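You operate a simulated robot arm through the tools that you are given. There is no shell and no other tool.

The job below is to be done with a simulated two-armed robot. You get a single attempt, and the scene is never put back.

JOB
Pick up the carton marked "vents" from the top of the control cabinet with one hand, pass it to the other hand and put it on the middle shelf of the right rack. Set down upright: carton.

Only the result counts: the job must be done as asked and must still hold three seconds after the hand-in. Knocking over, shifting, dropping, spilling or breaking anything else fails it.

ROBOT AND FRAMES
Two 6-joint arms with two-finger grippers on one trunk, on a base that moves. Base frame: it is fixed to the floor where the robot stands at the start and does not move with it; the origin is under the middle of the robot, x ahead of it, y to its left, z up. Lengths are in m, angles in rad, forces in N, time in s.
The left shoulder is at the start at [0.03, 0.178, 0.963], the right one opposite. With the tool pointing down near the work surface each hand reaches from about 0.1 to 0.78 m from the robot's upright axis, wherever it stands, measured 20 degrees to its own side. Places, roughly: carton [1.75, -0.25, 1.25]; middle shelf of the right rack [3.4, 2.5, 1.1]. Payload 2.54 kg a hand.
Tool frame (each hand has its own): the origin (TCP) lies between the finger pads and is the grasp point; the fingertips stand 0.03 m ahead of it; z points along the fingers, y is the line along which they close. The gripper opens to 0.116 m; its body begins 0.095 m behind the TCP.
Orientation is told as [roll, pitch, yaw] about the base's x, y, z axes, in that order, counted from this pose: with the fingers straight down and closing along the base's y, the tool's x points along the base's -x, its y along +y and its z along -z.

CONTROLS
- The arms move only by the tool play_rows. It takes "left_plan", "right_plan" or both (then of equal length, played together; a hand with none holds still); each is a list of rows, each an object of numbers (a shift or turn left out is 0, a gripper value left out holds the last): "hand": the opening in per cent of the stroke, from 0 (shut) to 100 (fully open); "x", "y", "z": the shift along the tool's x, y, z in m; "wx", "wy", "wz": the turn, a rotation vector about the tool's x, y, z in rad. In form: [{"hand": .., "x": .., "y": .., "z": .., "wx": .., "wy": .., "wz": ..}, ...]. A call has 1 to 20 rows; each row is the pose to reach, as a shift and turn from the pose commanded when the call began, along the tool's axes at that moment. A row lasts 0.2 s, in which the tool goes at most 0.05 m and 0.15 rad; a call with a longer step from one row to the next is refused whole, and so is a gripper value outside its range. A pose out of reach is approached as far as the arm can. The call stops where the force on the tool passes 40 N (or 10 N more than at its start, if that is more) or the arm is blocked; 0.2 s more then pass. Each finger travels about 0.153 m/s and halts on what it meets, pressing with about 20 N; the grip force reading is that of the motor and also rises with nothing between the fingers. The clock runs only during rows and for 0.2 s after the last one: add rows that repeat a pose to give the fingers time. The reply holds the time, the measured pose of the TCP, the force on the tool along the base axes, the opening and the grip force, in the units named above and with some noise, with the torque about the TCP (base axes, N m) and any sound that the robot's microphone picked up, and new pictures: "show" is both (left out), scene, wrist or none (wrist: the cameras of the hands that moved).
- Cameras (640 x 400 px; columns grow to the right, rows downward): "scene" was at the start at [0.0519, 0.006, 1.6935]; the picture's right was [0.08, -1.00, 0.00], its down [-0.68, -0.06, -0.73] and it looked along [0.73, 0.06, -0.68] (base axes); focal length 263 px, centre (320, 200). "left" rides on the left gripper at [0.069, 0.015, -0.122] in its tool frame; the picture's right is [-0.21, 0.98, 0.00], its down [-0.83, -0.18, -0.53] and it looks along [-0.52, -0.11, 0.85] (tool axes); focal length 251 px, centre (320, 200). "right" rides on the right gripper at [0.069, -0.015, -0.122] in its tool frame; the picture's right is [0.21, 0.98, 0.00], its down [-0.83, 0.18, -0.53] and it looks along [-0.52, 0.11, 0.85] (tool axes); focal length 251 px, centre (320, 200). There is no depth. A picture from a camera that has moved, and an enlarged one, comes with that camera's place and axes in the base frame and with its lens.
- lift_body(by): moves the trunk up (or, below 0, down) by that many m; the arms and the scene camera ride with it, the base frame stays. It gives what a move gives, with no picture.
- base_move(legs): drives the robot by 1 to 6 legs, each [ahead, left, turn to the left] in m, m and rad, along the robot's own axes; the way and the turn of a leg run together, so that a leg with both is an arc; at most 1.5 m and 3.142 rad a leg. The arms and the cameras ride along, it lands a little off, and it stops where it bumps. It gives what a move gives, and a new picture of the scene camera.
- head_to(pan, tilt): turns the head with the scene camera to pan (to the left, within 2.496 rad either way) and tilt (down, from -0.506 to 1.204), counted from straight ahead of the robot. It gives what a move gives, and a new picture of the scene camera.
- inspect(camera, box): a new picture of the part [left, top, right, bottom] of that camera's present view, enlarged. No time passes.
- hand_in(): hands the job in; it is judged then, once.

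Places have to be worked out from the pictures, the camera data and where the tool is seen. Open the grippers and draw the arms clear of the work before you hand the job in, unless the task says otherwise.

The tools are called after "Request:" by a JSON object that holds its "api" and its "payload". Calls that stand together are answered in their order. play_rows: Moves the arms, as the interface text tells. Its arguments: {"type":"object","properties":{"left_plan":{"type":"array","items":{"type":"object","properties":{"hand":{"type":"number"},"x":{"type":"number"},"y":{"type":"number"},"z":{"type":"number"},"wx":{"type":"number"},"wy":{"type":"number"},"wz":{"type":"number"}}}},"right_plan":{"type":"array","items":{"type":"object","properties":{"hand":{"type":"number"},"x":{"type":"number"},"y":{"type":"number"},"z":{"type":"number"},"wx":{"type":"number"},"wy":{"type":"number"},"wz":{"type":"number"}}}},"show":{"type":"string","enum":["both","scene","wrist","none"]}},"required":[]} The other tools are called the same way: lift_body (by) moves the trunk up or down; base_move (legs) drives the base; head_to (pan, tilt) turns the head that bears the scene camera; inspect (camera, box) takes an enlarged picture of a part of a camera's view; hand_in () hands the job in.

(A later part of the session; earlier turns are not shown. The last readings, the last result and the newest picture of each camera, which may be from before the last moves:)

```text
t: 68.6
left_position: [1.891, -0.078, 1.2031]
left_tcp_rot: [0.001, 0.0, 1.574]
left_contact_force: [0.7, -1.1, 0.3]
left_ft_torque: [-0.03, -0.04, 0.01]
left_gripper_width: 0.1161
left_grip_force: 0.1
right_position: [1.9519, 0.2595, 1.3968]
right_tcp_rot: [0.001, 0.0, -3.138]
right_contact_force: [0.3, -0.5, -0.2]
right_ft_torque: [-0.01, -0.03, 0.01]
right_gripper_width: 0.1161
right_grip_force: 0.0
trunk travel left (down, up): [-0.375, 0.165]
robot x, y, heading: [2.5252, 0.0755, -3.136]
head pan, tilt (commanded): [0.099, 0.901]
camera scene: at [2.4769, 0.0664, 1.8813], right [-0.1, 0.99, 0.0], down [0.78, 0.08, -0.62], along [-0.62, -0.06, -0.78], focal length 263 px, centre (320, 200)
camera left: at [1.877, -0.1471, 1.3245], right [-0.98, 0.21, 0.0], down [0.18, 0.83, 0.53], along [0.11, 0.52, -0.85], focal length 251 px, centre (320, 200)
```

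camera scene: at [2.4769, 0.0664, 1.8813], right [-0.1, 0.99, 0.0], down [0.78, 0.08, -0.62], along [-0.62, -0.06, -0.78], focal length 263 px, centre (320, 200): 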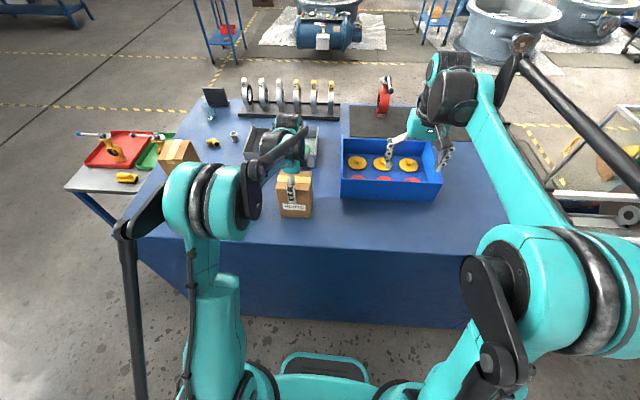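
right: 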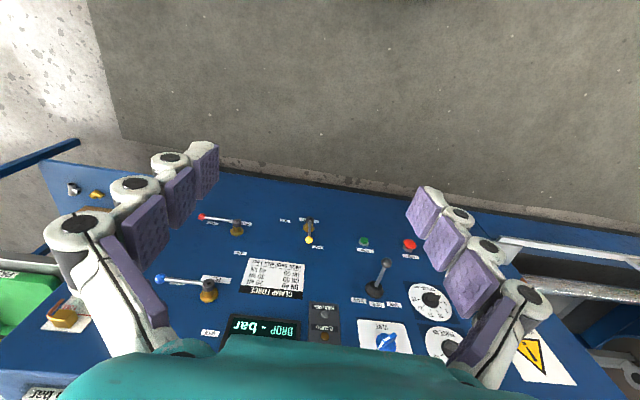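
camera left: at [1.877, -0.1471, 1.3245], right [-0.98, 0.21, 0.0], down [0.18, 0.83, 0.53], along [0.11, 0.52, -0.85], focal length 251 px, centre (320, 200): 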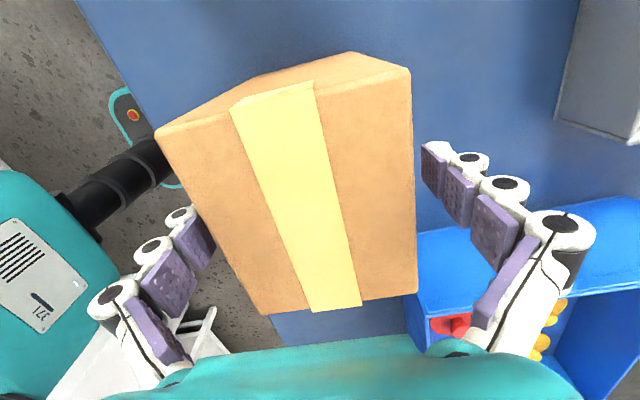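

The carton sits between the fingers. I close the left gripper on it.

Request:
{"api": "play_rows", "payload": {"left_plan": [{"hand": 50}, {"hand": 30}, {"hand": 0}, {"hand": 0}, {"hand": 0}], "show": "wrist"}}

```text
t: 69.8
left_position: [1.8919, -0.0783, 1.2032]
left_tcp_rot: [0.0, 0.0, 1.572]
left_contact_force: [-1.0, -1.3, 5.5]
left_ft_torque: [-0.08, -0.36, -0.08]
left_gripper_width: 0.0897
left_grip_force: 19.1
right_position: [1.9514, 0.2583, 1.3963]
right_tcp_rot: [0.0, 0.001, -3.137]
right_contact_force: [-0.8, 1.0, 0.3]
right_ft_torque: [0.02, 0.02, 0.03]
right_gripper_width: 0.1161
right_grip_force: 0.2
trunk travel left (down, up): [-0.375, 0.165]
robot x, y, heading: [2.5238, 0.0731, -3.137]
head pan, tilt (commanded): [0.099, 0.901]
camera left: at [1.8772, -0.1473, 1.3249], right [-0.98, 0.21, 0.0], down [0.18, 0.83, 0.53], along [0.11, 0.52, -0.85], focal length 251 px, centre (320, 200)
```

left: 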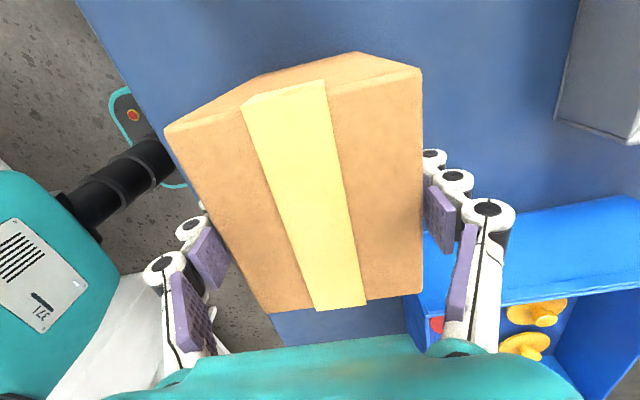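

Gripped at width 0.090 m. I lift it slowly by 3 cm and check the load.

Request:
{"api": "play_rows", "payload": {"left_plan": [{"hand": 0, "z": -0.01}, {"z": -0.02}, {"z": -0.03}, {"z": -0.03}], "show": "both"}}

```text
t: 70.8
left_position: [1.8905, -0.0797, 1.2326]
left_tcp_rot: [0.002, -0.001, 1.574]
left_contact_force: [-0.7, -0.4, -3.5]
left_ft_torque: [0.0, -0.01, 0.0]
left_gripper_width: 0.09
left_grip_force: 19.8
right_position: [1.9502, 0.2587, 1.3965]
right_tcp_rot: [0.0, 0.0, -3.139]
right_contact_force: [-0.3, 0.1, 0.1]
right_ft_torque: [0.02, -0.01, -0.03]
right_gripper_width: 0.1159
right_grip_force: 0.1
trunk travel left (down, up): [-0.375, 0.165]
robot x, y, heading: [2.5229, 0.0748, -3.142]
head pan, tilt (commanded): [0.099, 0.901]
camera scene: at [2.4762, 0.0662, 1.8812], right [-0.1, 0.99, 0.0], down [0.78, 0.08, -0.62], along [-0.62, -0.06, -0.78], focal length 263 px, centre (320, 200)
camera left: at [1.8769, -0.1488, 1.3551], right [-0.98, 0.21, 0.0], down [0.18, 0.83, 0.53], along [0.11, 0.52, -0.85], focal length 251 px, centre (320, 200)
```

scene: 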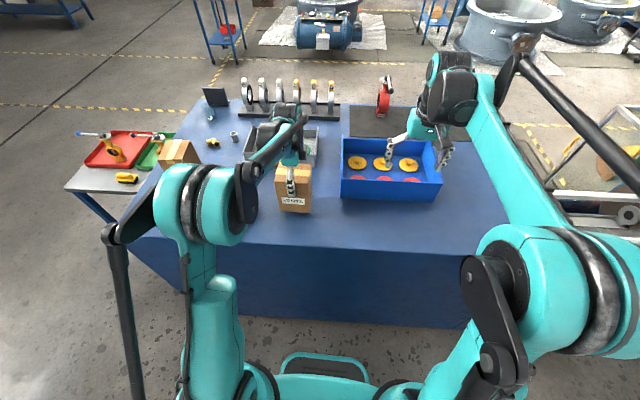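
left: 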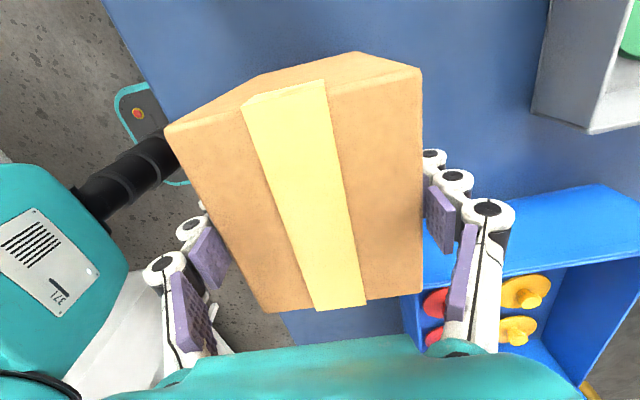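

It holds; the load is about 3.5 N. I lift it to z≈1.40, above all neighbours.

Request:
{"api": "play_rows", "payload": {"left_plan": [{"hand": 0, "z": -0.025}, {"z": -0.05}, {"z": -0.075}, {"z": -0.1}, {"z": -0.125}, {"z": -0.15}, {"z": -0.17}, {"z": -0.17}], "show": "scene"}}

Request:
{"api": "base_move", "payload": {"legs": [[-0.4, 0, 0]]}}

```text
t: 72.6
left_position: [1.889, -0.0808, 1.4033]
left_tcp_rot: [-0.001, -0.001, 1.575]
left_contact_force: [0.2, 0.5, -2.8]
left_ft_torque: [0.02, 0.0, 0.02]
left_gripper_width: 0.0896
left_grip_force: 19.7
right_position: [1.9502, 0.2589, 1.3965]
right_tcp_rot: [-0.001, 0.0, -3.138]
right_contact_force: [0.0, 0.6, -0.4]
right_ft_torque: [-0.03, -0.06, -0.01]
right_gripper_width: 0.116
right_grip_force: 0.2
trunk travel left (down, up): [-0.375, 0.165]
robot x, y, heading: [2.5223, 0.0718, -3.138]
head pan, tilt (commanded): [0.099, 0.901]
camera scene: at [2.476, 0.0661, 1.8812], right [-0.1, 0.99, 0.0], down [0.78, 0.08, -0.62], along [-0.62, -0.06, -0.78], focal length 263 px, centre (320, 200)
```

scene: 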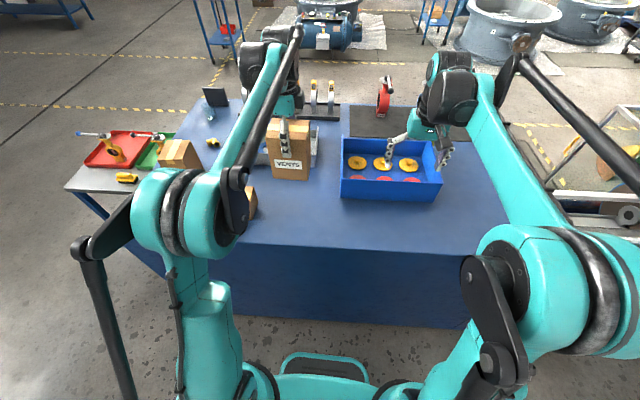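

```text
t: 75.1
left_position: [2.2875, -0.0785, 1.4021]
left_tcp_rot: [0.0, -0.001, 1.572]
left_contact_force: [0.3, 0.7, -4.2]
left_ft_torque: [0.03, 0.03, -0.03]
left_gripper_width: 0.0894
left_grip_force: 20.4
right_position: [2.3513, 0.2599, 1.3961]
right_tcp_rot: [0.001, 0.0, -3.14]
right_contact_force: [-0.1, -0.4, 1.1]
right_ft_torque: [-0.02, 0.02, 0.0]
right_gripper_width: 0.116
right_grip_force: 0.1
trunk travel left (down, up): [-0.375, 0.165]
robot x, y, heading: [2.9256, 0.0775, -3.142]
head pan, tilt (commanded): [0.099, 0.901]
camera scene: at [2.8769, 0.0674, 1.8812], right [-0.1, 0.99, 0.0], down [0.78, 0.08, -0.62], along [-0.62, -0.06, -0.78], focal length 263 px, centre (320, 200)
```

scene: 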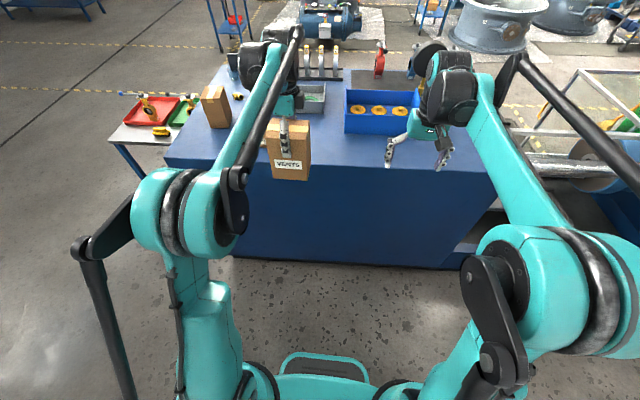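

The carton is clear of the cabinet. I bring it with the left hand toward the middle in front of the robot (about 0.56 ahead), to prepare the hand-over.

Request:
{"api": "play_rows", "payload": {"left_plan": [{"hand": 0, "x": -0.02, "y": -0.016}, {"x": -0.04, "y": -0.032}, {"x": -0.06, "y": -0.048}, {"x": -0.08, "y": -0.064}, {"x": -0.1, "y": -0.08}, {"x": -0.1, "y": -0.08}], "right_plan": [{"hand": 100, "y": -0.012}, {"y": -0.024}, {"y": -0.036}, {"y": -0.048}, {"y": -0.06}, {"y": -0.06}], "show": "both"}}

```text
t: 76.5
left_position: [2.3686, 0.0201, 1.4035]
left_tcp_rot: [-0.001, -0.001, 1.573]
left_contact_force: [-0.6, 0.0, -4.2]
left_ft_torque: [0.0, -0.03, 0.0]
left_gripper_width: 0.0895
left_grip_force: 19.8
right_position: [2.3519, 0.3199, 1.397]
right_tcp_rot: [-0.002, -0.001, -3.14]
right_contact_force: [1.2, -0.1, 0.0]
right_ft_torque: [0.04, 0.0, -0.03]
right_gripper_width: 0.1161
right_grip_force: 0.0
trunk travel left (down, up): [-0.375, 0.165]
robot x, y, heading: [2.9265, 0.0735, -3.14]
head pan, tilt (commanded): [0.099, 0.901]
camera scene: at [2.8764, 0.0666, 1.8812], right [-0.1, 0.99, 0.0], down [0.78, 0.08, -0.62], along [-0.62, -0.06, -0.78], focal length 263 px, centre (320, 200)
camera right: at [2.4213, 0.3346, 1.5194], right [0.22, -0.98, 0.0], down [-0.83, -0.18, 0.53], along [-0.52, -0.12, -0.85], focal length 251 px, centre (320, 200)
camera left: at [2.3548, -0.0496, 1.524], right [-0.98, 0.21, 0.0], down [0.18, 0.83, 0.53], along [0.11, 0.52, -0.85], focal length 251 px, centre (320, 200)
```

scene: 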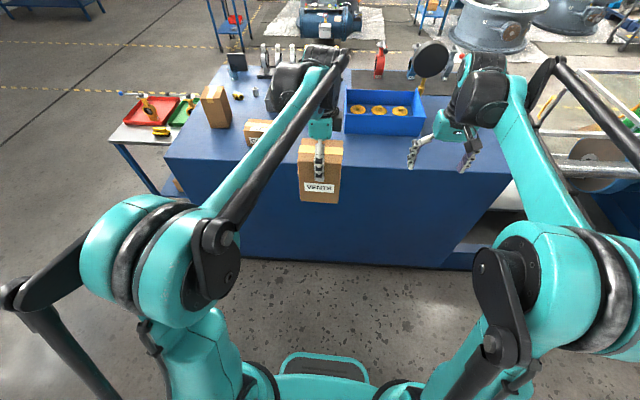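
right: 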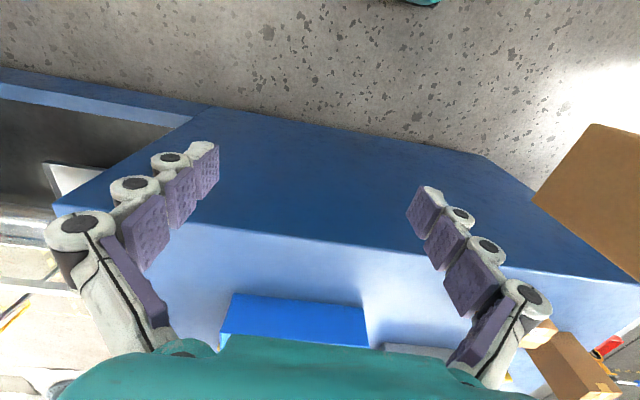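
left: 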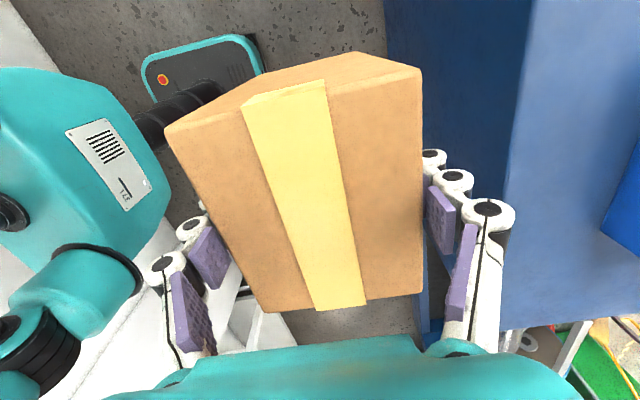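

The carton is at about (2.369, 0.020). I now turn the right hand, in free space to its right, to horizontal with fingers pointing to the robot's left and closing along x (camera up).

Request:
{"api": "play_rows", "payload": {"right_plan": [{"hand": 100, "wx": -0.0806, "wy": 0.0806, "wz": 0.0806}, {"wx": -0.1612, "wy": 0.1612, "wz": 0.1612}, {"wx": -0.2418, "wy": 0.2418, "wz": 0.2418}, {"wx": -0.3225, "wy": 0.3225, "wz": 0.3225}, {"wx": -0.4031, "wy": 0.4031, "wz": 0.4031}, {"wx": -0.4837, "wy": 0.4837, "wz": 0.4837}, {"wx": -0.5643, "wy": 0.5643, "wz": 0.5643}, {"wx": -0.6449, "wy": 0.6449, "wz": 0.6449}, {"wx": -0.7255, "wy": 0.7255, "wz": 0.7255}, {"wx": -0.8061, "wy": 0.8061, "wz": 0.8061}, {"wx": -0.8867, "wy": 0.8867, "wz": 0.8867}, {"wx": -0.9674, "wy": 0.9674, "wz": 0.9674}, {"wx": -1.048, "wy": 1.048, "wz": 1.048}, {"wx": -1.1286, "wy": 1.1286, "wz": 1.1286}, {"wx": -1.2092, "wy": 1.2092, "wz": 1.2092}, {"wx": -1.2092, "wy": 1.2092, "wz": 1.2092}], "show": "both"}}

```text
t: 79.9
left_position: [2.3703, 0.0191, 1.4036]
left_tcp_rot: [0.0, 0.002, 1.573]
left_contact_force: [0.1, -0.6, -4.3]
left_ft_torque: [0.05, 0.01, 0.02]
left_gripper_width: 0.0898
left_grip_force: 20.8
right_position: [2.3298, 0.2861, 1.3914]
right_tcp_rot: [-1.632, 1.569, -0.083]
right_contact_force: [0.3, -0.3, 0.3]
right_ft_torque: [0.01, -0.01, 0.02]
right_gripper_width: 0.1158
right_grip_force: 0.1
right hand out of reach, approached as far as the arm can: row 6, 7, 8, 9, 10, 11, 12, 13, 14, 15, 16
trunk travel left (down, up): [-0.375, 0.165]
robot x, y, heading: [2.9216, 0.0784, -3.138]
head pan, tilt (commanded): [0.099, 0.901]
camera scene: at [2.8774, 0.0665, 1.8812], right [-0.1, 0.99, 0.0], down [0.78, 0.08, -0.62], along [-0.62, -0.06, -0.78], focal length 263 px, centre (320, 200)
camera right: at [2.3476, 0.4068, 1.462], right [-0.98, 0.02, 0.21], down [-0.17, 0.54, -0.83], along [-0.13, -0.84, -0.52], focal length 251 px, centre (320, 200)
```

scene: 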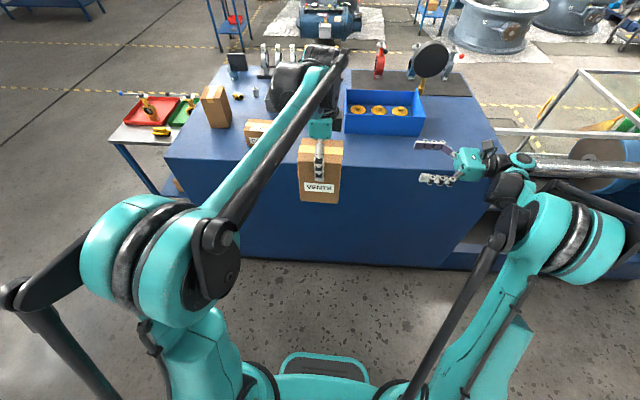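
right: 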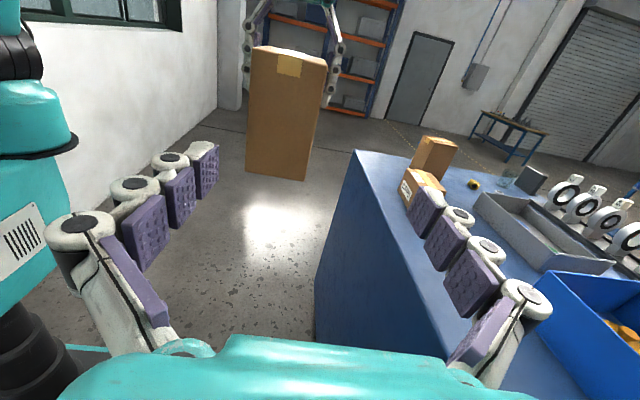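

The right hand nearly reached the turned pose (it was a little out of reach that far right). I bring it inward and down to the pre-grasp place beside the lower part of the carton, still about 7 cm clear.

Request:
{"api": "play_rows", "payload": {"right_plan": [{"hand": 100, "x": -0.017, "y": -0.005, "z": 0.035}, {"x": -0.034, "y": -0.009, "z": 0.07}, {"x": -0.051, "y": -0.014, "z": 0.105}, {"x": -0.068, "y": -0.018, "z": 0.13}, {"x": -0.068, "y": -0.018, "z": 0.13}, {"x": -0.068, "y": -0.018, "z": 0.13}], "show": "both"}}

```text
t: 81.3
left_position: [2.3694, 0.02, 1.4024]
left_tcp_rot: [-0.001, 0.0, 1.572]
left_contact_force: [0.5, 0.6, -5.6]
left_ft_torque: [0.03, -0.02, -0.01]
left_gripper_width: 0.0897
left_grip_force: 20.0
right_position: [2.3468, 0.1548, 1.3283]
right_tcp_rot: [-0.668, 1.57, 0.904]
right_contact_force: [-0.7, -0.2, -0.5]
right_ft_torque: [-0.01, -0.01, -0.01]
right_gripper_width: 0.1159
right_grip_force: 0.1
trunk travel left (down, up): [-0.375, 0.165]
robot x, y, heading: [2.9247, 0.0738, -3.142]
head pan, tilt (commanded): [0.099, 0.901]
camera scene: at [2.8773, 0.0672, 1.8812], right [-0.1, 0.99, 0.0], down [0.78, 0.08, -0.62], along [-0.62, -0.06, -0.78], focal length 263 px, centre (320, 200)
camera right: at [2.3629, 0.2773, 1.3986], right [-0.98, 0.0, 0.21], down [-0.18, 0.53, -0.83], along [-0.11, -0.85, -0.52], focal length 251 px, centre (320, 200)
```

scene: 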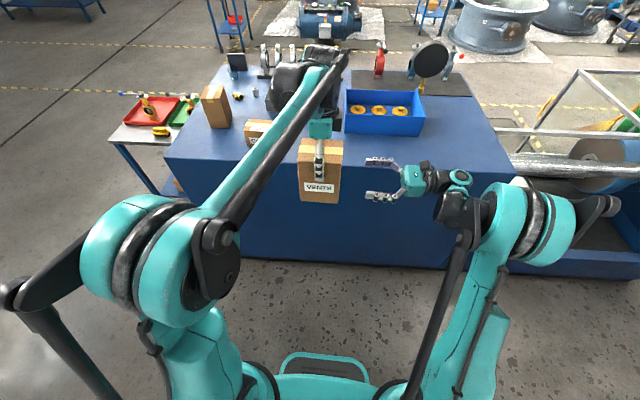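
right: 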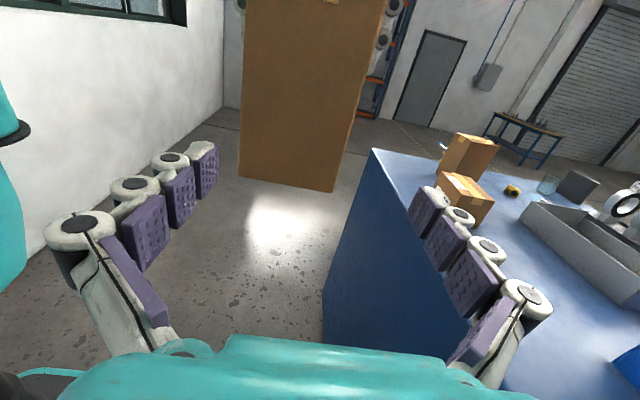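

The right hand is level with the carton's lower part, offset 2 cm in x from the carton centre (2.3695). I correct that and slide the open fingers around the carton.

Request:
{"api": "play_rows", "payload": {"right_plan": [{"hand": 100, "y": -0.0225}, {"y": -0.0225, "z": 0.02}, {"y": -0.0225, "z": 0.04}, {"y": -0.0225, "z": 0.06}, {"y": -0.0225, "z": 0.08}, {"y": -0.0225, "z": 0.1}, {"y": -0.0225, "z": 0.115}, {"y": -0.0225, "z": 0.13}, {"y": -0.0225, "z": 0.13}], "show": "both"}}

```text
t: 83.3
left_position: [2.3692, 0.0203, 1.4031]
left_tcp_rot: [-0.003, 0.0, 1.573]
left_contact_force: [0.4, 0.6, -4.9]
left_ft_torque: [0.02, 0.01, -0.01]
left_gripper_width: 0.0894
left_grip_force: 19.7
right_position: [2.3722, 0.0268, 1.3288]
right_tcp_rot: [-1.759, 1.573, -0.186]
right_contact_force: [0.5, -0.6, -0.3]
right_ft_torque: [0.01, 0.0, -0.04]
right_gripper_width: 0.1161
right_grip_force: 0.1
trunk travel left (down, up): [-0.375, 0.165]
robot x, y, heading: [2.9233, 0.0789, -3.14]
head pan, tilt (commanded): [0.099, 0.901]
camera scene: at [2.8775, 0.0681, 1.8812], right [-0.1, 0.99, 0.0], down [0.78, 0.08, -0.62], along [-0.62, -0.06, -0.78], focal length 263 px, centre (320, 200)
camera right: at [2.3887, 0.1481, 1.3994], right [-0.98, 0.0, 0.21], down [-0.18, 0.53, -0.83], along [-0.11, -0.85, -0.52], focal length 251 px, centre (320, 200)
```

scene: 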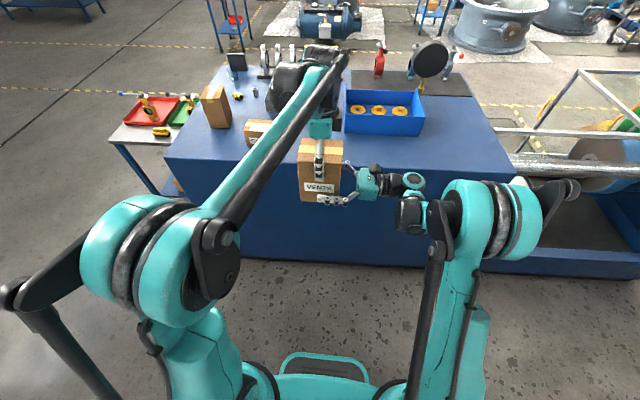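
right: 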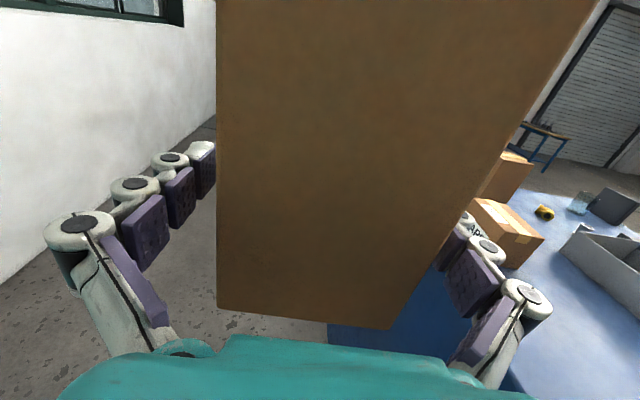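

The carton is between the right fingers with good clearance. I close the right gripper while the left still holds.

Request:
{"api": "play_rows", "payload": {"right_plan": [{"hand": 70}, {"hand": 40}, {"hand": 0}, {"hand": 0}, {"hand": 0}], "show": "both"}}

```text
t: 84.5
left_position: [2.371, 0.0195, 1.4032]
left_tcp_rot: [-0.003, 0.0, 1.571]
left_contact_force: [25.1, -4.8, 6.4]
left_ft_torque: [-0.39, -0.96, 0.18]
left_gripper_width: 0.0902
left_grip_force: 19.8
right_position: [2.3719, 0.0272, 1.3283]
right_tcp_rot: [-0.392, 1.568, 1.178]
right_contact_force: [-26.2, 5.4, -6.9]
right_ft_torque: [0.07, -0.97, -0.32]
right_gripper_width: 0.09
right_grip_force: 19.7
trunk travel left (down, up): [-0.375, 0.165]
robot x, y, heading: [2.9229, 0.0787, -3.14]
head pan, tilt (commanded): [0.099, 0.901]
camera scene: at [2.8773, 0.0675, 1.8812], right [-0.1, 0.99, 0.0], down [0.78, 0.08, -0.62], along [-0.62, -0.06, -0.78], focal length 263 px, centre (320, 200)
camera right: at [2.3879, 0.1479, 1.3991], right [-0.98, 0.0, 0.21], down [-0.18, 0.54, -0.83], along [-0.11, -0.84, -0.52], focal length 251 px, centre (320, 200)
```

scene: 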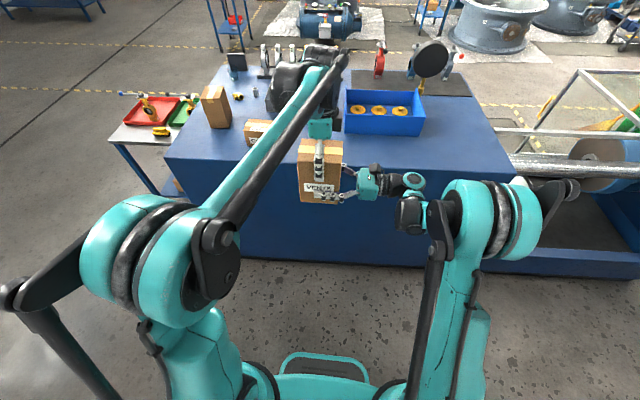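
right: 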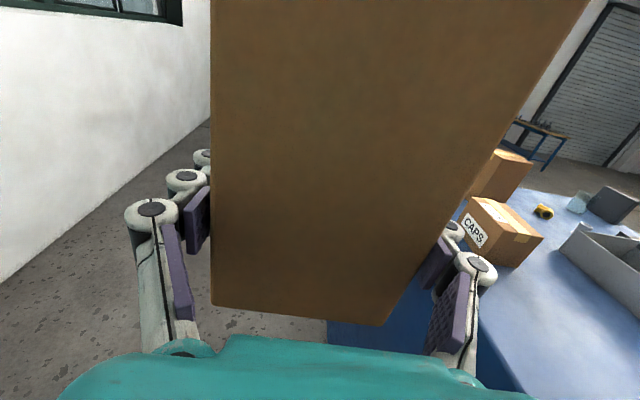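

Both hands hold it, with about 25 N of internal force along x from a small misalignment. I ease the right hand 2 mm toward -x to relieve that before releasing.

Request:
{"api": "play_rows", "payload": {"right_plan": [{"hand": 0, "y": 0.001}, {"y": 0.002}, {"y": 0.002}], "show": "none"}}

```text
t: 85.3
left_position: [2.3709, 0.0197, 1.4023]
left_tcp_rot: [0.0, 0.001, 1.572]
left_contact_force: [17.7, -4.7, 9.5]
left_ft_torque: [-0.42, -0.59, 0.24]
left_gripper_width: 0.0901
left_grip_force: 19.6
right_position: [2.3713, 0.026, 1.3301]
right_tcp_rot: [-0.298, 1.572, 1.275]
right_contact_force: [-17.7, 4.9, -9.7]
right_ft_torque: [0.2, -0.65, -0.37]
right_gripper_width: 0.0898
right_grip_force: 20.3
trunk travel left (down, up): [-0.375, 0.165]
robot x, y, heading: [2.9266, 0.0749, -3.145]
head pan, tilt (commanded): [0.099, 0.901]
```

The force fell to 18 N, about 4 N per mm. I ease the right hand 4 mm more in that direction and slightly down.

Request:
{"api": "play_rows", "payload": {"right_plan": [{"hand": 0, "y": 0.0015, "x": -0.0005, "z": -0.0005}, {"y": 0.003, "x": -0.001, "z": -0.001}, {"y": 0.004, "x": -0.0015, "z": -0.001}, {"y": 0.004, "x": -0.0015, "z": -0.001}], "show": "none"}}

```text
t: 86.3
left_position: [2.3672, 0.0212, 1.4039]
left_tcp_rot: [0.002, -0.002, 1.574]
left_contact_force: [-13.7, 3.7, -9.8]
left_ft_torque: [0.56, 0.4, 0.04]
left_gripper_width: 0.0898
left_grip_force: 19.7
right_position: [2.3679, 0.0255, 1.3277]
right_tcp_rot: [2.344, 1.571, -2.362]
right_contact_force: [12.8, -3.5, 5.6]
right_ft_torque: [-0.3, 0.62, 0.03]
right_gripper_width: 0.0898
right_grip_force: 19.8
trunk travel left (down, up): [-0.375, 0.165]
robot x, y, heading: [2.927, 0.0768, -3.14]
head pan, tilt (commanded): [0.099, 0.901]
```

It overshot slightly (13 N the other way). I go back 1.8 mm.

Request:
{"api": "play_rows", "payload": {"right_plan": [{"hand": 0, "y": -0.0009, "x": 0.0004, "z": 0.0002}, {"y": -0.0017, "x": 0.0007, "z": 0.0004}, {"y": -0.0017, "x": 0.0007, "z": 0.0004}], "show": "both"}}

```text
t: 87.1
left_position: [2.369, 0.021, 1.4034]
left_tcp_rot: [0.001, -0.001, 1.574]
left_contact_force: [-17.5, 9.8, -1.1]
left_ft_torque: [0.54, 0.59, -0.31]
left_gripper_width: 0.0895
left_grip_force: 20.5
right_position: [2.3694, 0.0267, 1.3278]
right_tcp_rot: [-0.152, 1.569, 1.421]
right_contact_force: [16.6, -10.7, -0.6]
right_ft_torque: [0.25, 0.71, 0.43]
right_gripper_width: 0.0898
right_grip_force: 20.2
trunk travel left (down, up): [-0.375, 0.165]
robot x, y, heading: [2.9244, 0.0757, -3.141]
head pan, tilt (commanded): [0.099, 0.901]
camera scene: at [2.8773, 0.0675, 1.8812], right [-0.1, 0.99, 0.0], down [0.78, 0.08, -0.62], along [-0.62, -0.06, -0.78], focal length 263 px, centre (320, 200)
camera right: at [2.3839, 0.1478, 1.3981], right [-0.98, 0.0, 0.21], down [-0.18, 0.53, -0.83], along [-0.11, -0.85, -0.52], focal length 251 px, centre (320, 200)
```

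scene: 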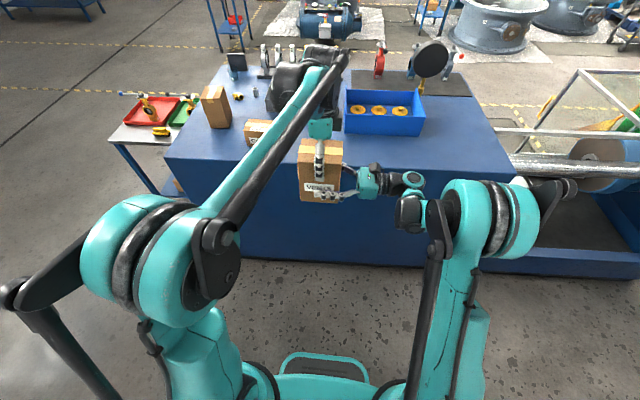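
right: 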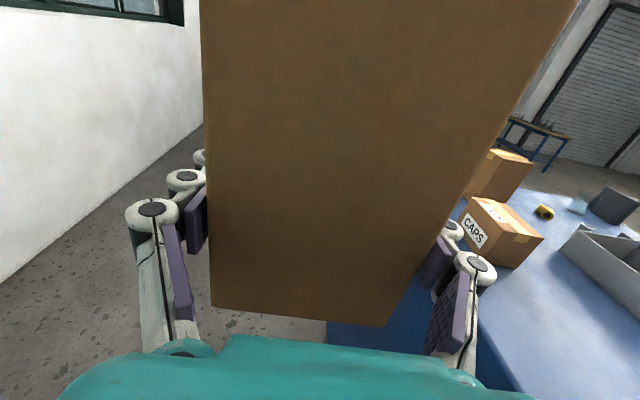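

The residual force is moderate and both grips are firm at 20 N. I open the left hand to let the right hand take the carton.

Request:
{"api": "play_rows", "payload": {"left_plan": [{"hand": 80}, {"hand": 90}, {"hand": 100}, {"hand": 100}], "show": "both"}}

```text
t: 88.1
left_position: [2.3701, 0.0201, 1.4032]
left_tcp_rot: [-0.001, 0.0, 1.574]
left_contact_force: [0.0, -0.6, -0.2]
left_ft_torque: [0.0, 0.0, -0.01]
left_gripper_width: 0.1161
left_grip_force: 0.1
right_position: [2.3681, 0.0263, 1.3274]
right_tcp_rot: [-0.747, 1.573, 0.825]
right_contact_force: [0.8, -0.2, -0.2]
right_ft_torque: [0.01, 0.01, 0.02]
right_gripper_width: 0.0896
right_grip_force: 20.1
trunk travel left (down, up): [-0.375, 0.165]
robot x, y, heading: [2.9258, 0.0739, -3.139]
head pan, tilt (commanded): [0.099, 0.901]
camera scene: at [2.8773, 0.0675, 1.8812], right [-0.1, 0.99, 0.0], down [0.78, 0.08, -0.62], along [-0.62, -0.06, -0.78], focal length 263 px, centre (320, 200)
camera left: at [2.3554, -0.0491, 1.5244], right [-0.98, 0.21, 0.0], down [0.18, 0.83, 0.53], along [0.11, 0.52, -0.85], focal length 251 px, centre (320, 200)
```

scene: 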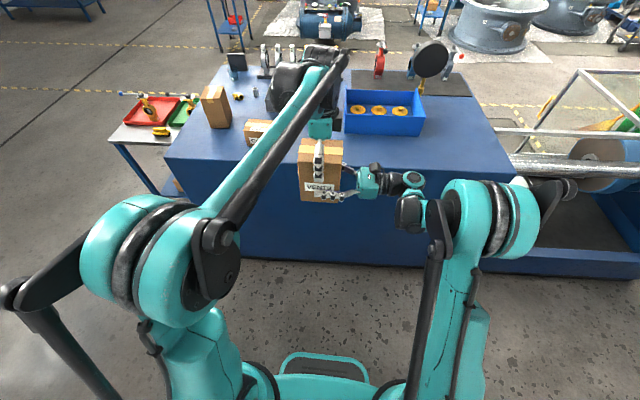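
left: 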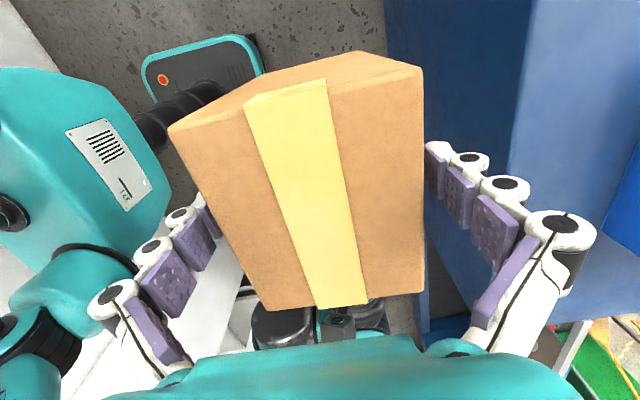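

The left hand is free (force 0). I raise the left hand straight up clear of the carton, with small steps at first.

Request:
{"api": "play_rows", "payload": {"left_plan": [{"hand": 100, "z": -0.015}, {"z": -0.03}, {"z": -0.05}, {"z": -0.075}, {"z": -0.1}, {"z": -0.12}, {"z": -0.12}], "show": "both"}}

```text
t: 89.7
left_position: [2.3693, 0.0242, 1.5229]
left_tcp_rot: [-0.001, -0.001, 1.573]
left_contact_force: [0.2, 0.7, 0.8]
left_ft_torque: [0.01, -0.04, 0.0]
left_gripper_width: 0.1161
left_grip_force: 0.0
right_position: [2.3677, 0.0272, 1.3283]
right_tcp_rot: [-0.688, 1.571, 0.884]
right_contact_force: [-0.2, -0.8, -0.8]
right_ft_torque: [0.06, 0.0, 0.03]
right_gripper_width: 0.0896
right_grip_force: 20.1
trunk travel left (down, up): [-0.375, 0.165]
robot x, y, heading: [2.9256, 0.0787, -3.139]
head pan, tilt (commanded): [0.099, 0.901]
camera scene: at [2.8773, 0.0674, 1.8812], right [-0.1, 0.99, 0.0], down [0.78, 0.08, -0.62], along [-0.62, -0.06, -0.78], focal length 263 px, centre (320, 200)
camera left: at [2.3556, -0.0456, 1.6439], right [-0.98, 0.21, 0.0], down [0.18, 0.83, 0.53], along [0.11, 0.52, -0.85], focal length 251 px, centre (320, 200)
```

scene: 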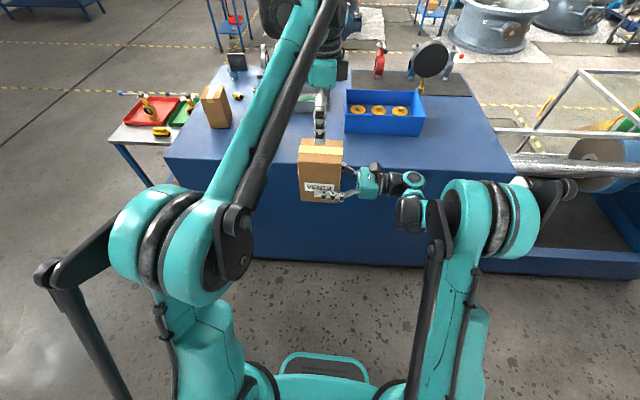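
left: 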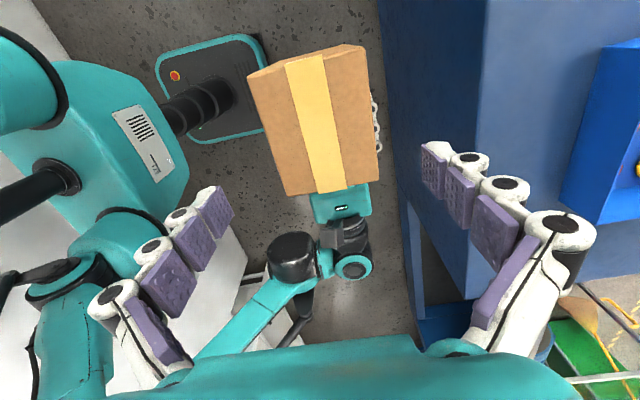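

The right hand now holds the carton alone. I move the left hand away to the robot's left and back, and turn it to its starting yaw.

Request:
{"api": "play_rows", "payload": {"left_plan": [{"hand": 100, "x": 0.03, "y": 0.0}, {"x": 0.06, "y": -0.005, "wz": -0.143}, {"x": 0.09, "y": -0.02, "wz": -0.286}, {"x": 0.12, "y": -0.035, "wz": -0.429}, {"x": 0.145, "y": -0.05, "wz": -0.571}, {"x": 0.17, "y": -0.065, "wz": -0.714}, {"x": 0.195, "y": -0.08, "wz": -0.857}, {"x": 0.215, "y": -0.095, "wz": -1.0}, {"x": 0.23, "y": -0.11, "wz": -1.143}, {"x": 0.245, "y": -0.12, "wz": -1.285}, {"x": 0.245, "y": -0.13, "wz": -1.428}, {"x": 0.245, "y": -0.136, "wz": -1.571}, {"x": 0.245, "y": -0.136, "wz": -1.571}], "show": "scene"}}

```text
t: 92.5
left_position: [2.5043, -0.2226, 1.5227]
left_tcp_rot: [-0.001, -0.002, -3.139]
left_contact_force: [0.4, 0.3, -0.3]
left_ft_torque: [0.03, -0.03, -0.03]
left_gripper_width: 0.1159
left_grip_force: 0.0
right_position: [2.3676, 0.027, 1.3289]
right_tcp_rot: [-0.847, 1.57, 0.726]
right_contact_force: [-1.1, -1.1, 0.3]
right_ft_torque: [0.03, 0.01, -0.03]
right_gripper_width: 0.0897
right_grip_force: 19.9
trunk travel left (down, up): [-0.375, 0.165]
robot x, y, heading: [2.9274, 0.0781, -3.142]
head pan, tilt (commanded): [0.099, 0.901]
camera scene: at [2.877, 0.0673, 1.8812], right [-0.1, 0.99, 0.0], down [0.78, 0.08, -0.62], along [-0.62, -0.06, -0.78], focal length 263 px, centre (320, 200)
```

scene: 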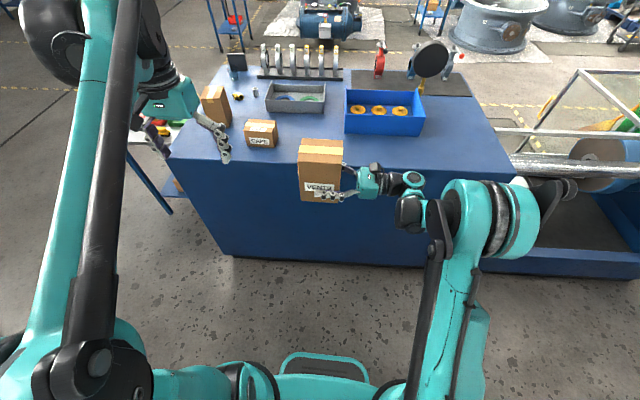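

The carton stays firm. I now turn the right hand about the vertical from pointing left to pointing straight ahead, shifting it 0.2 m to the robot's right.

Request:
{"api": "play_rows", "payload": {"right_plan": [{"hand": 0, "wx": -0.131, "z": -0.017}, {"wx": -0.262, "z": -0.034}, {"wx": -0.393, "z": -0.05}, {"wx": -0.524, "z": -0.067}, {"wx": -0.655, "z": -0.084}, {"wx": -0.786, "z": -0.1}, {"wx": -0.917, "z": -0.117}, {"wx": -1.048, "z": -0.134}, {"wx": -1.178, "z": -0.15}, {"wx": -1.309, "z": -0.167}, {"wx": -1.44, "z": -0.184}, {"wx": -1.571, "z": -0.2}, {"wx": -1.571, "z": -0.2}], "show": "both"}}

```text
t: 95.3
left_position: [2.5055, -0.2231, 1.5227]
left_tcp_rot: [-0.001, 0.0, -3.138]
left_contact_force: [-0.1, -0.1, 0.3]
left_ft_torque: [0.0, -0.02, -0.04]
left_gripper_width: 0.1159
left_grip_force: 0.2
right_position: [2.3613, 0.227, 1.3438]
right_tcp_rot: [0.018, 1.569, 0.018]
right_contact_force: [-0.1, -0.3, -4.3]
right_ft_torque: [0.0, -0.03, -0.03]
right_gripper_width: 0.0897
right_grip_force: 20.6
right hand out of reach, approached as far as the arm can: row 8, 9, 10, 11, 12, 13
trunk travel left (down, up): [-0.375, 0.165]
robot x, y, heading: [2.9294, 0.0764, -3.136]
head pan, tilt (commanded): [0.099, 0.901]
camera scene: at [2.8775, 0.0672, 1.8812], right [-0.1, 0.99, 0.0], down [0.78, 0.08, -0.62], along [-0.62, -0.06, -0.78], focal length 263 px, centre (320, 200)
camera right: at [2.484, 0.2123, 1.4137], right [0.0, 0.98, 0.21], down [0.54, 0.18, -0.82], along [-0.84, 0.11, -0.52], focal length 251 px, centre (320, 200)
```

scene: 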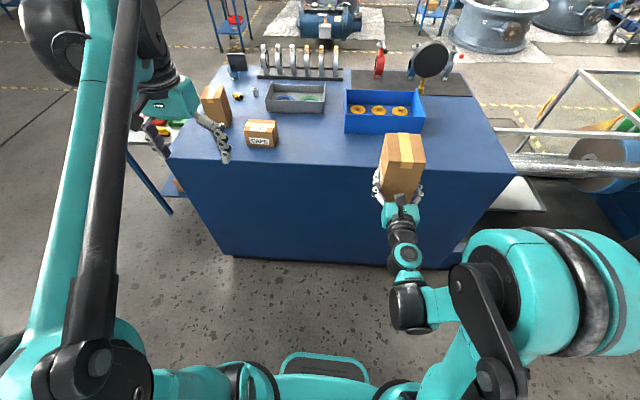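
right: 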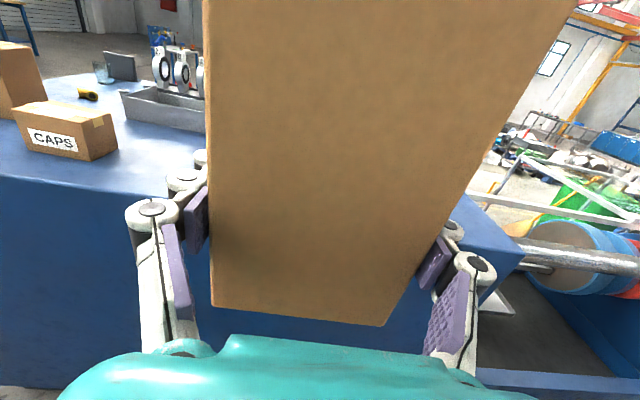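

The right hand points ahead holding the carton upright, weight shows about 4 N. I turn the robot around to face the racks side (+x) here, where the corridor is wide.

Request:
{"api": "base_move", "payload": {"legs": [[0, 0, 3.139]]}}

Request:
{"api": "head_to", "payload": {"pan": 0.9, "tilt": 0.5}}

```text
t: 103.2
left_position: [3.3308, 0.391, 1.5223]
left_tcp_rot: [0.001, 0.001, 0.042]
left_contact_force: [0.0, -0.8, 0.4]
left_ft_torque: [-0.01, -0.03, -0.01]
left_gripper_width: 0.116
left_grip_force: 0.1
right_position: [3.4932, -0.0539, 1.3432]
right_tcp_rot: [0.076, 1.569, -3.024]
right_contact_force: [0.0, -0.7, -3.9]
right_ft_torque: [-0.01, 0.03, 0.02]
right_gripper_width: 0.0895
right_grip_force: 19.6
trunk travel left (down, up): [-0.375, 0.165]
robot x, y, heading: [2.9237, 0.0754, 0.041]
head pan, tilt (commanded): [0.099, 0.901]
camera scene: at [2.9689, 0.0845, 1.8812], right [0.14, -0.99, 0.0], down [-0.78, -0.11, -0.62], along [0.61, 0.09, -0.78], focal length 263 px, centre (320, 200)
```

scene: 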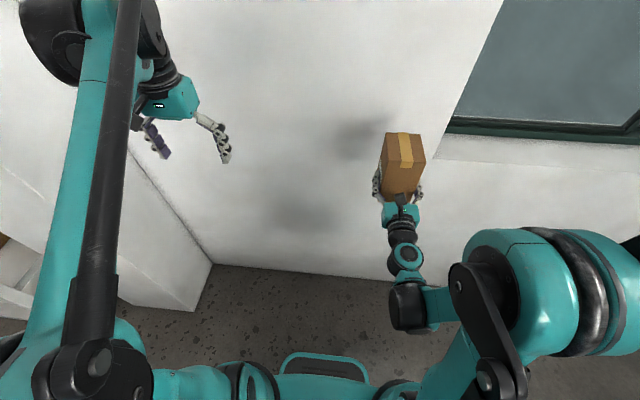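

```text
t: 104.3
left_position: [3.3309, 0.3908, 1.5221]
left_tcp_rot: [0.0, 0.0, 0.044]
left_contact_force: [0.9, -0.2, 0.0]
left_ft_torque: [-0.03, 0.03, 0.03]
left_gripper_width: 0.1163
left_grip_force: 0.1
right_position: [3.4925, -0.0522, 1.3423]
right_tcp_rot: [0.056, 1.569, -3.041]
right_contact_force: [0.2, -0.5, -3.4]
right_ft_torque: [0.0, 0.03, -0.01]
right_gripper_width: 0.0897
right_grip_force: 20.1
trunk travel left (down, up): [-0.375, 0.165]
robot x, y, heading: [2.9279, 0.0766, 0.048]
head pan, tilt (commanded): [0.901, 0.499]
camera scene: at [2.9477, 0.1474, 1.9151], right [0.81, -0.59, 0.0], down [-0.28, -0.39, -0.88], along [0.52, 0.71, -0.48], focal length 263 px, centre (320, 200)
```

scene: 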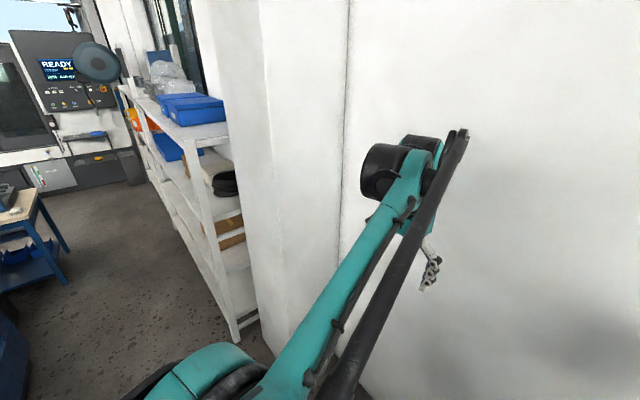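

Heading is about 0.045 and the rack's right post stands at about (3.16, 1.52). I back off 0.43 m and square up before strafing along the corridor.

Request:
{"api": "base_move", "payload": {"legs": [[-0.43, 0, -0.045]]}}

```text
t: 107.0
left_position: [2.9087, 0.3634, 1.5229]
left_tcp_rot: [0.0, 0.001, -0.003]
left_contact_force: [-1.2, -0.3, 0.5]
left_ft_torque: [-0.01, -0.03, 0.01]
left_gripper_width: 0.1159
left_grip_force: 0.1
right_position: [3.0499, -0.0877, 1.344]
right_tcp_rot: [0.052, 1.569, -3.093]
right_contact_force: [-0.2, 0.2, -4.5]
right_ft_torque: [-0.02, 0.08, 0.03]
right_gripper_width: 0.0895
right_grip_force: 19.7
trunk travel left (down, up): [-0.375, 0.165]
robot x, y, heading: [2.4846, 0.0678, -0.001]
head pan, tilt (commanded): [0.901, 0.499]
camera scene: at [2.5145, 0.1378, 1.9151], right [0.78, -0.62, 0.0], down [-0.3, -0.37, -0.88], along [0.55, 0.69, -0.48], focal length 263 px, centre (320, 200)
```

scene: 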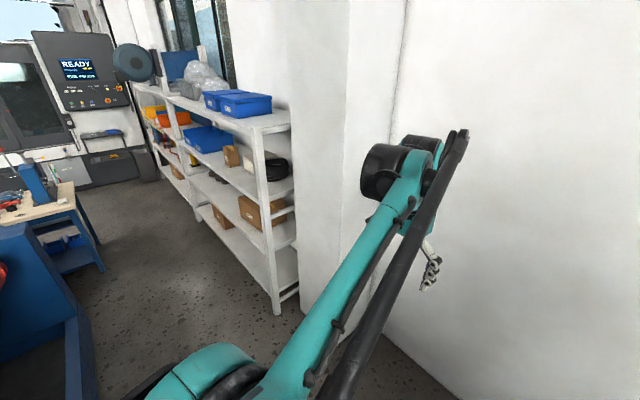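

Well squared at (2.485, 0.068). I strafe left along the corridor toward the rack in two legs.

Request:
{"api": "base_move", "payload": {"legs": [[0, 1.2, 0]]}}

```text
t: 113.0
left_position: [2.9142, 1.5492, 1.5232]
left_tcp_rot: [0.001, -0.001, -0.004]
left_contact_force: [-1.0, 0.4, -0.3]
left_ft_torque: [-0.03, 0.0, 0.04]
left_gripper_width: 0.1162
left_grip_force: 0.1
right_position: [3.0557, 1.098, 1.3436]
right_tcp_rot: [0.046, 1.569, -3.101]
right_contact_force: [0.5, -0.5, -3.9]
right_ft_torque: [0.04, 0.05, 0.0]
right_gripper_width: 0.0898
right_grip_force: 20.2
trunk travel left (down, up): [-0.375, 0.165]
robot x, y, heading: [2.4926, 1.2556, -0.005]
head pan, tilt (commanded): [0.901, 0.499]
camera scene: at [2.5193, 1.3223, 1.9151], right [0.78, -0.62, 0.0], down [-0.3, -0.37, -0.88], along [0.55, 0.69, -0.48], focal length 263 px, centre (320, 200)
```

scene: 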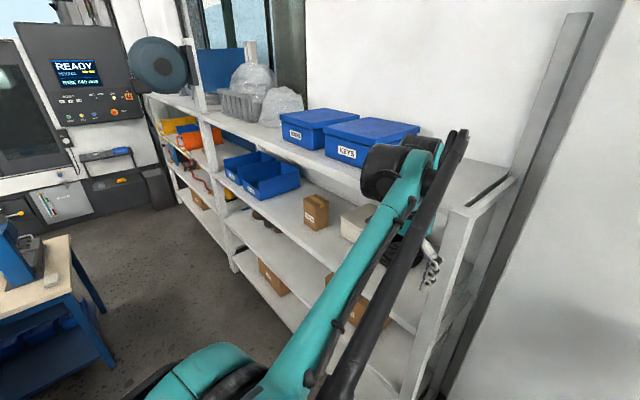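

The shelf with the blue bins and small carton has a gap between them. I enlarge that part to measure.

Request:
{"api": "inspect", "payload": {"camera": "scene", "box": [190, 90, 440, 290]}}

```text
2.00 times, centred on (315, 190) of scene
camera zoom: at [2.5193, 1.3223, 1.9151], right [0.78, -0.62, 0.0], down [-0.3, -0.37, -0.88], along [0.55, 0.69, -0.48], focal length 526 px, centre (330, 220)
```

zoom: 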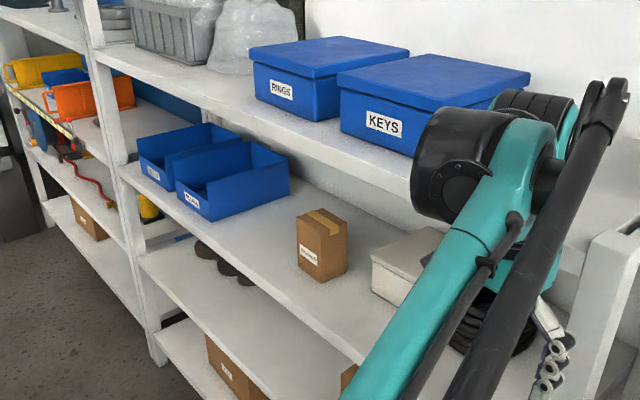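

The gap on that shelf between the blue bins (y≈2.77) and the small carton (y≈2.41) is about 0.36 m wide, so I aim for y≈2.59. I strafe left 1.48 m more so that the right hand lines up with it.

Request:
{"api": "base_move", "payload": {"legs": [[0, 0.75, 0.003], [0, 0.73, 0]]}}

Request:
{"api": "head_to", "payload": {"pan": -0.2, "tilt": 0.75}}

```text
t: 120.5
left_position: [2.9284, 2.9999, 1.5225]
left_tcp_rot: [0.0, -0.002, -0.004]
left_contact_force: [0.3, 0.6, 0.2]
left_ft_torque: [-0.02, 0.01, -0.03]
left_gripper_width: 0.116
left_grip_force: 0.0
right_position: [3.0694, 2.548, 1.3429]
right_tcp_rot: [0.019, 1.568, -3.126]
right_contact_force: [0.3, 0.3, -4.7]
right_ft_torque: [0.01, 0.02, 0.01]
right_gripper_width: 0.0898
right_grip_force: 19.8
trunk travel left (down, up): [-0.375, 0.165]
robot x, y, heading: [2.5074, 2.7051, -0.004]
head pan, tilt (commanded): [0.901, 0.499]
camera scene: at [2.5341, 2.7734, 1.9151], right [0.78, -0.62, 0.0], down [-0.3, -0.37, -0.88], along [0.55, 0.69, -0.48], focal length 263 px, centre (320, 200)
```

scene: 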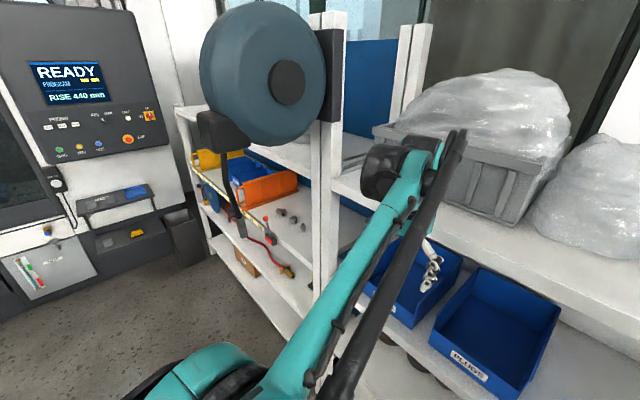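

```text
t: 121.8
left_position: [2.9283, 3.0, 1.5231]
left_tcp_rot: [0.001, -0.001, -0.005]
left_contact_force: [-0.5, -0.6, -0.2]
left_ft_torque: [-0.01, 0.0, 0.0]
left_gripper_width: 0.1159
left_grip_force: 0.1
right_position: [3.0705, 2.5467, 1.342]
right_tcp_rot: [-0.014, 1.569, 3.122]
right_contact_force: [0.7, -0.2, -4.3]
right_ft_torque: [0.04, 0.05, -0.01]
right_gripper_width: 0.0895
right_grip_force: 19.9
trunk travel left (down, up): [-0.375, 0.165]
robot x, y, heading: [2.5085, 2.7037, -0.003]
head pan, tilt (commanded): [-0.201, 0.75]
camera scene: at [2.5584, 2.6855, 1.8931], right [-0.2, -0.98, 0.0], down [-0.67, 0.14, -0.73], along [0.72, -0.15, -0.68], focal length 263 px, centre (320, 200)
```

scene: 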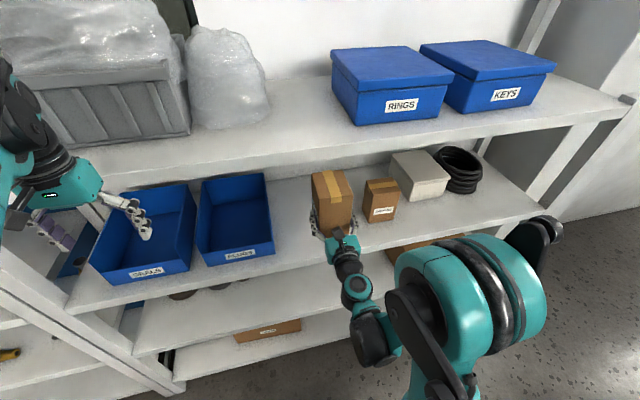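

The right hand with the carton stands in front of the gap. I enlarge the shelf to measure its height and edges by triangulation.

Request:
{"api": "inspect", "payload": {"camera": "scene", "box": [180, 130, 480, 310]}}

Request:
{"api": "inspect", "payload": {"camera": "right", "box": [0, 0, 640, 400]}}

```text
2.13 times, centred on (330, 220) of scene
camera zoom: at [2.5584, 2.6855, 1.8931], right [-0.2, -0.98, 0.0], down [-0.67, 0.14, -0.73], along [0.72, -0.15, -0.68], focal length 561 px, centre (299, 157)
```

zoom: 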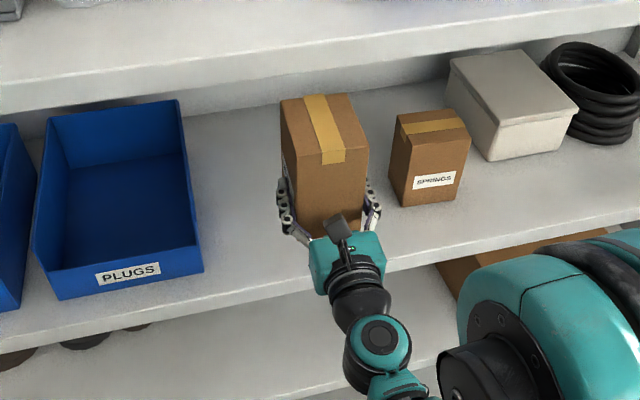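

```text
1.00 times, centred on (320, 200) of right (not enlarged: the box is as wide or as high as the picture)
camera zoom: at [2.949, 2.5632, 1.4136], right [0.0, -0.98, 0.21], down [-0.54, -0.18, -0.82], along [0.84, -0.12, -0.52], focal length 251 px, centre (320, 200)
```

zoom: 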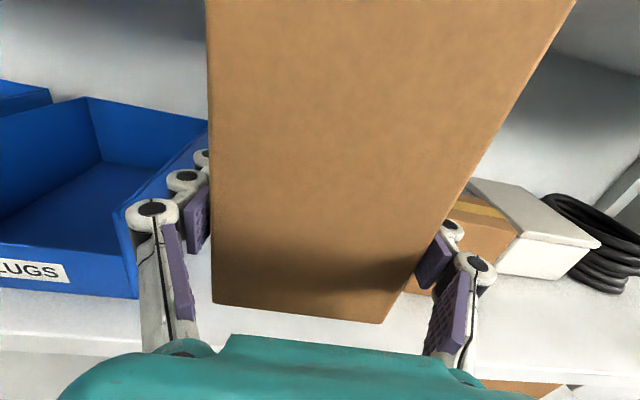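

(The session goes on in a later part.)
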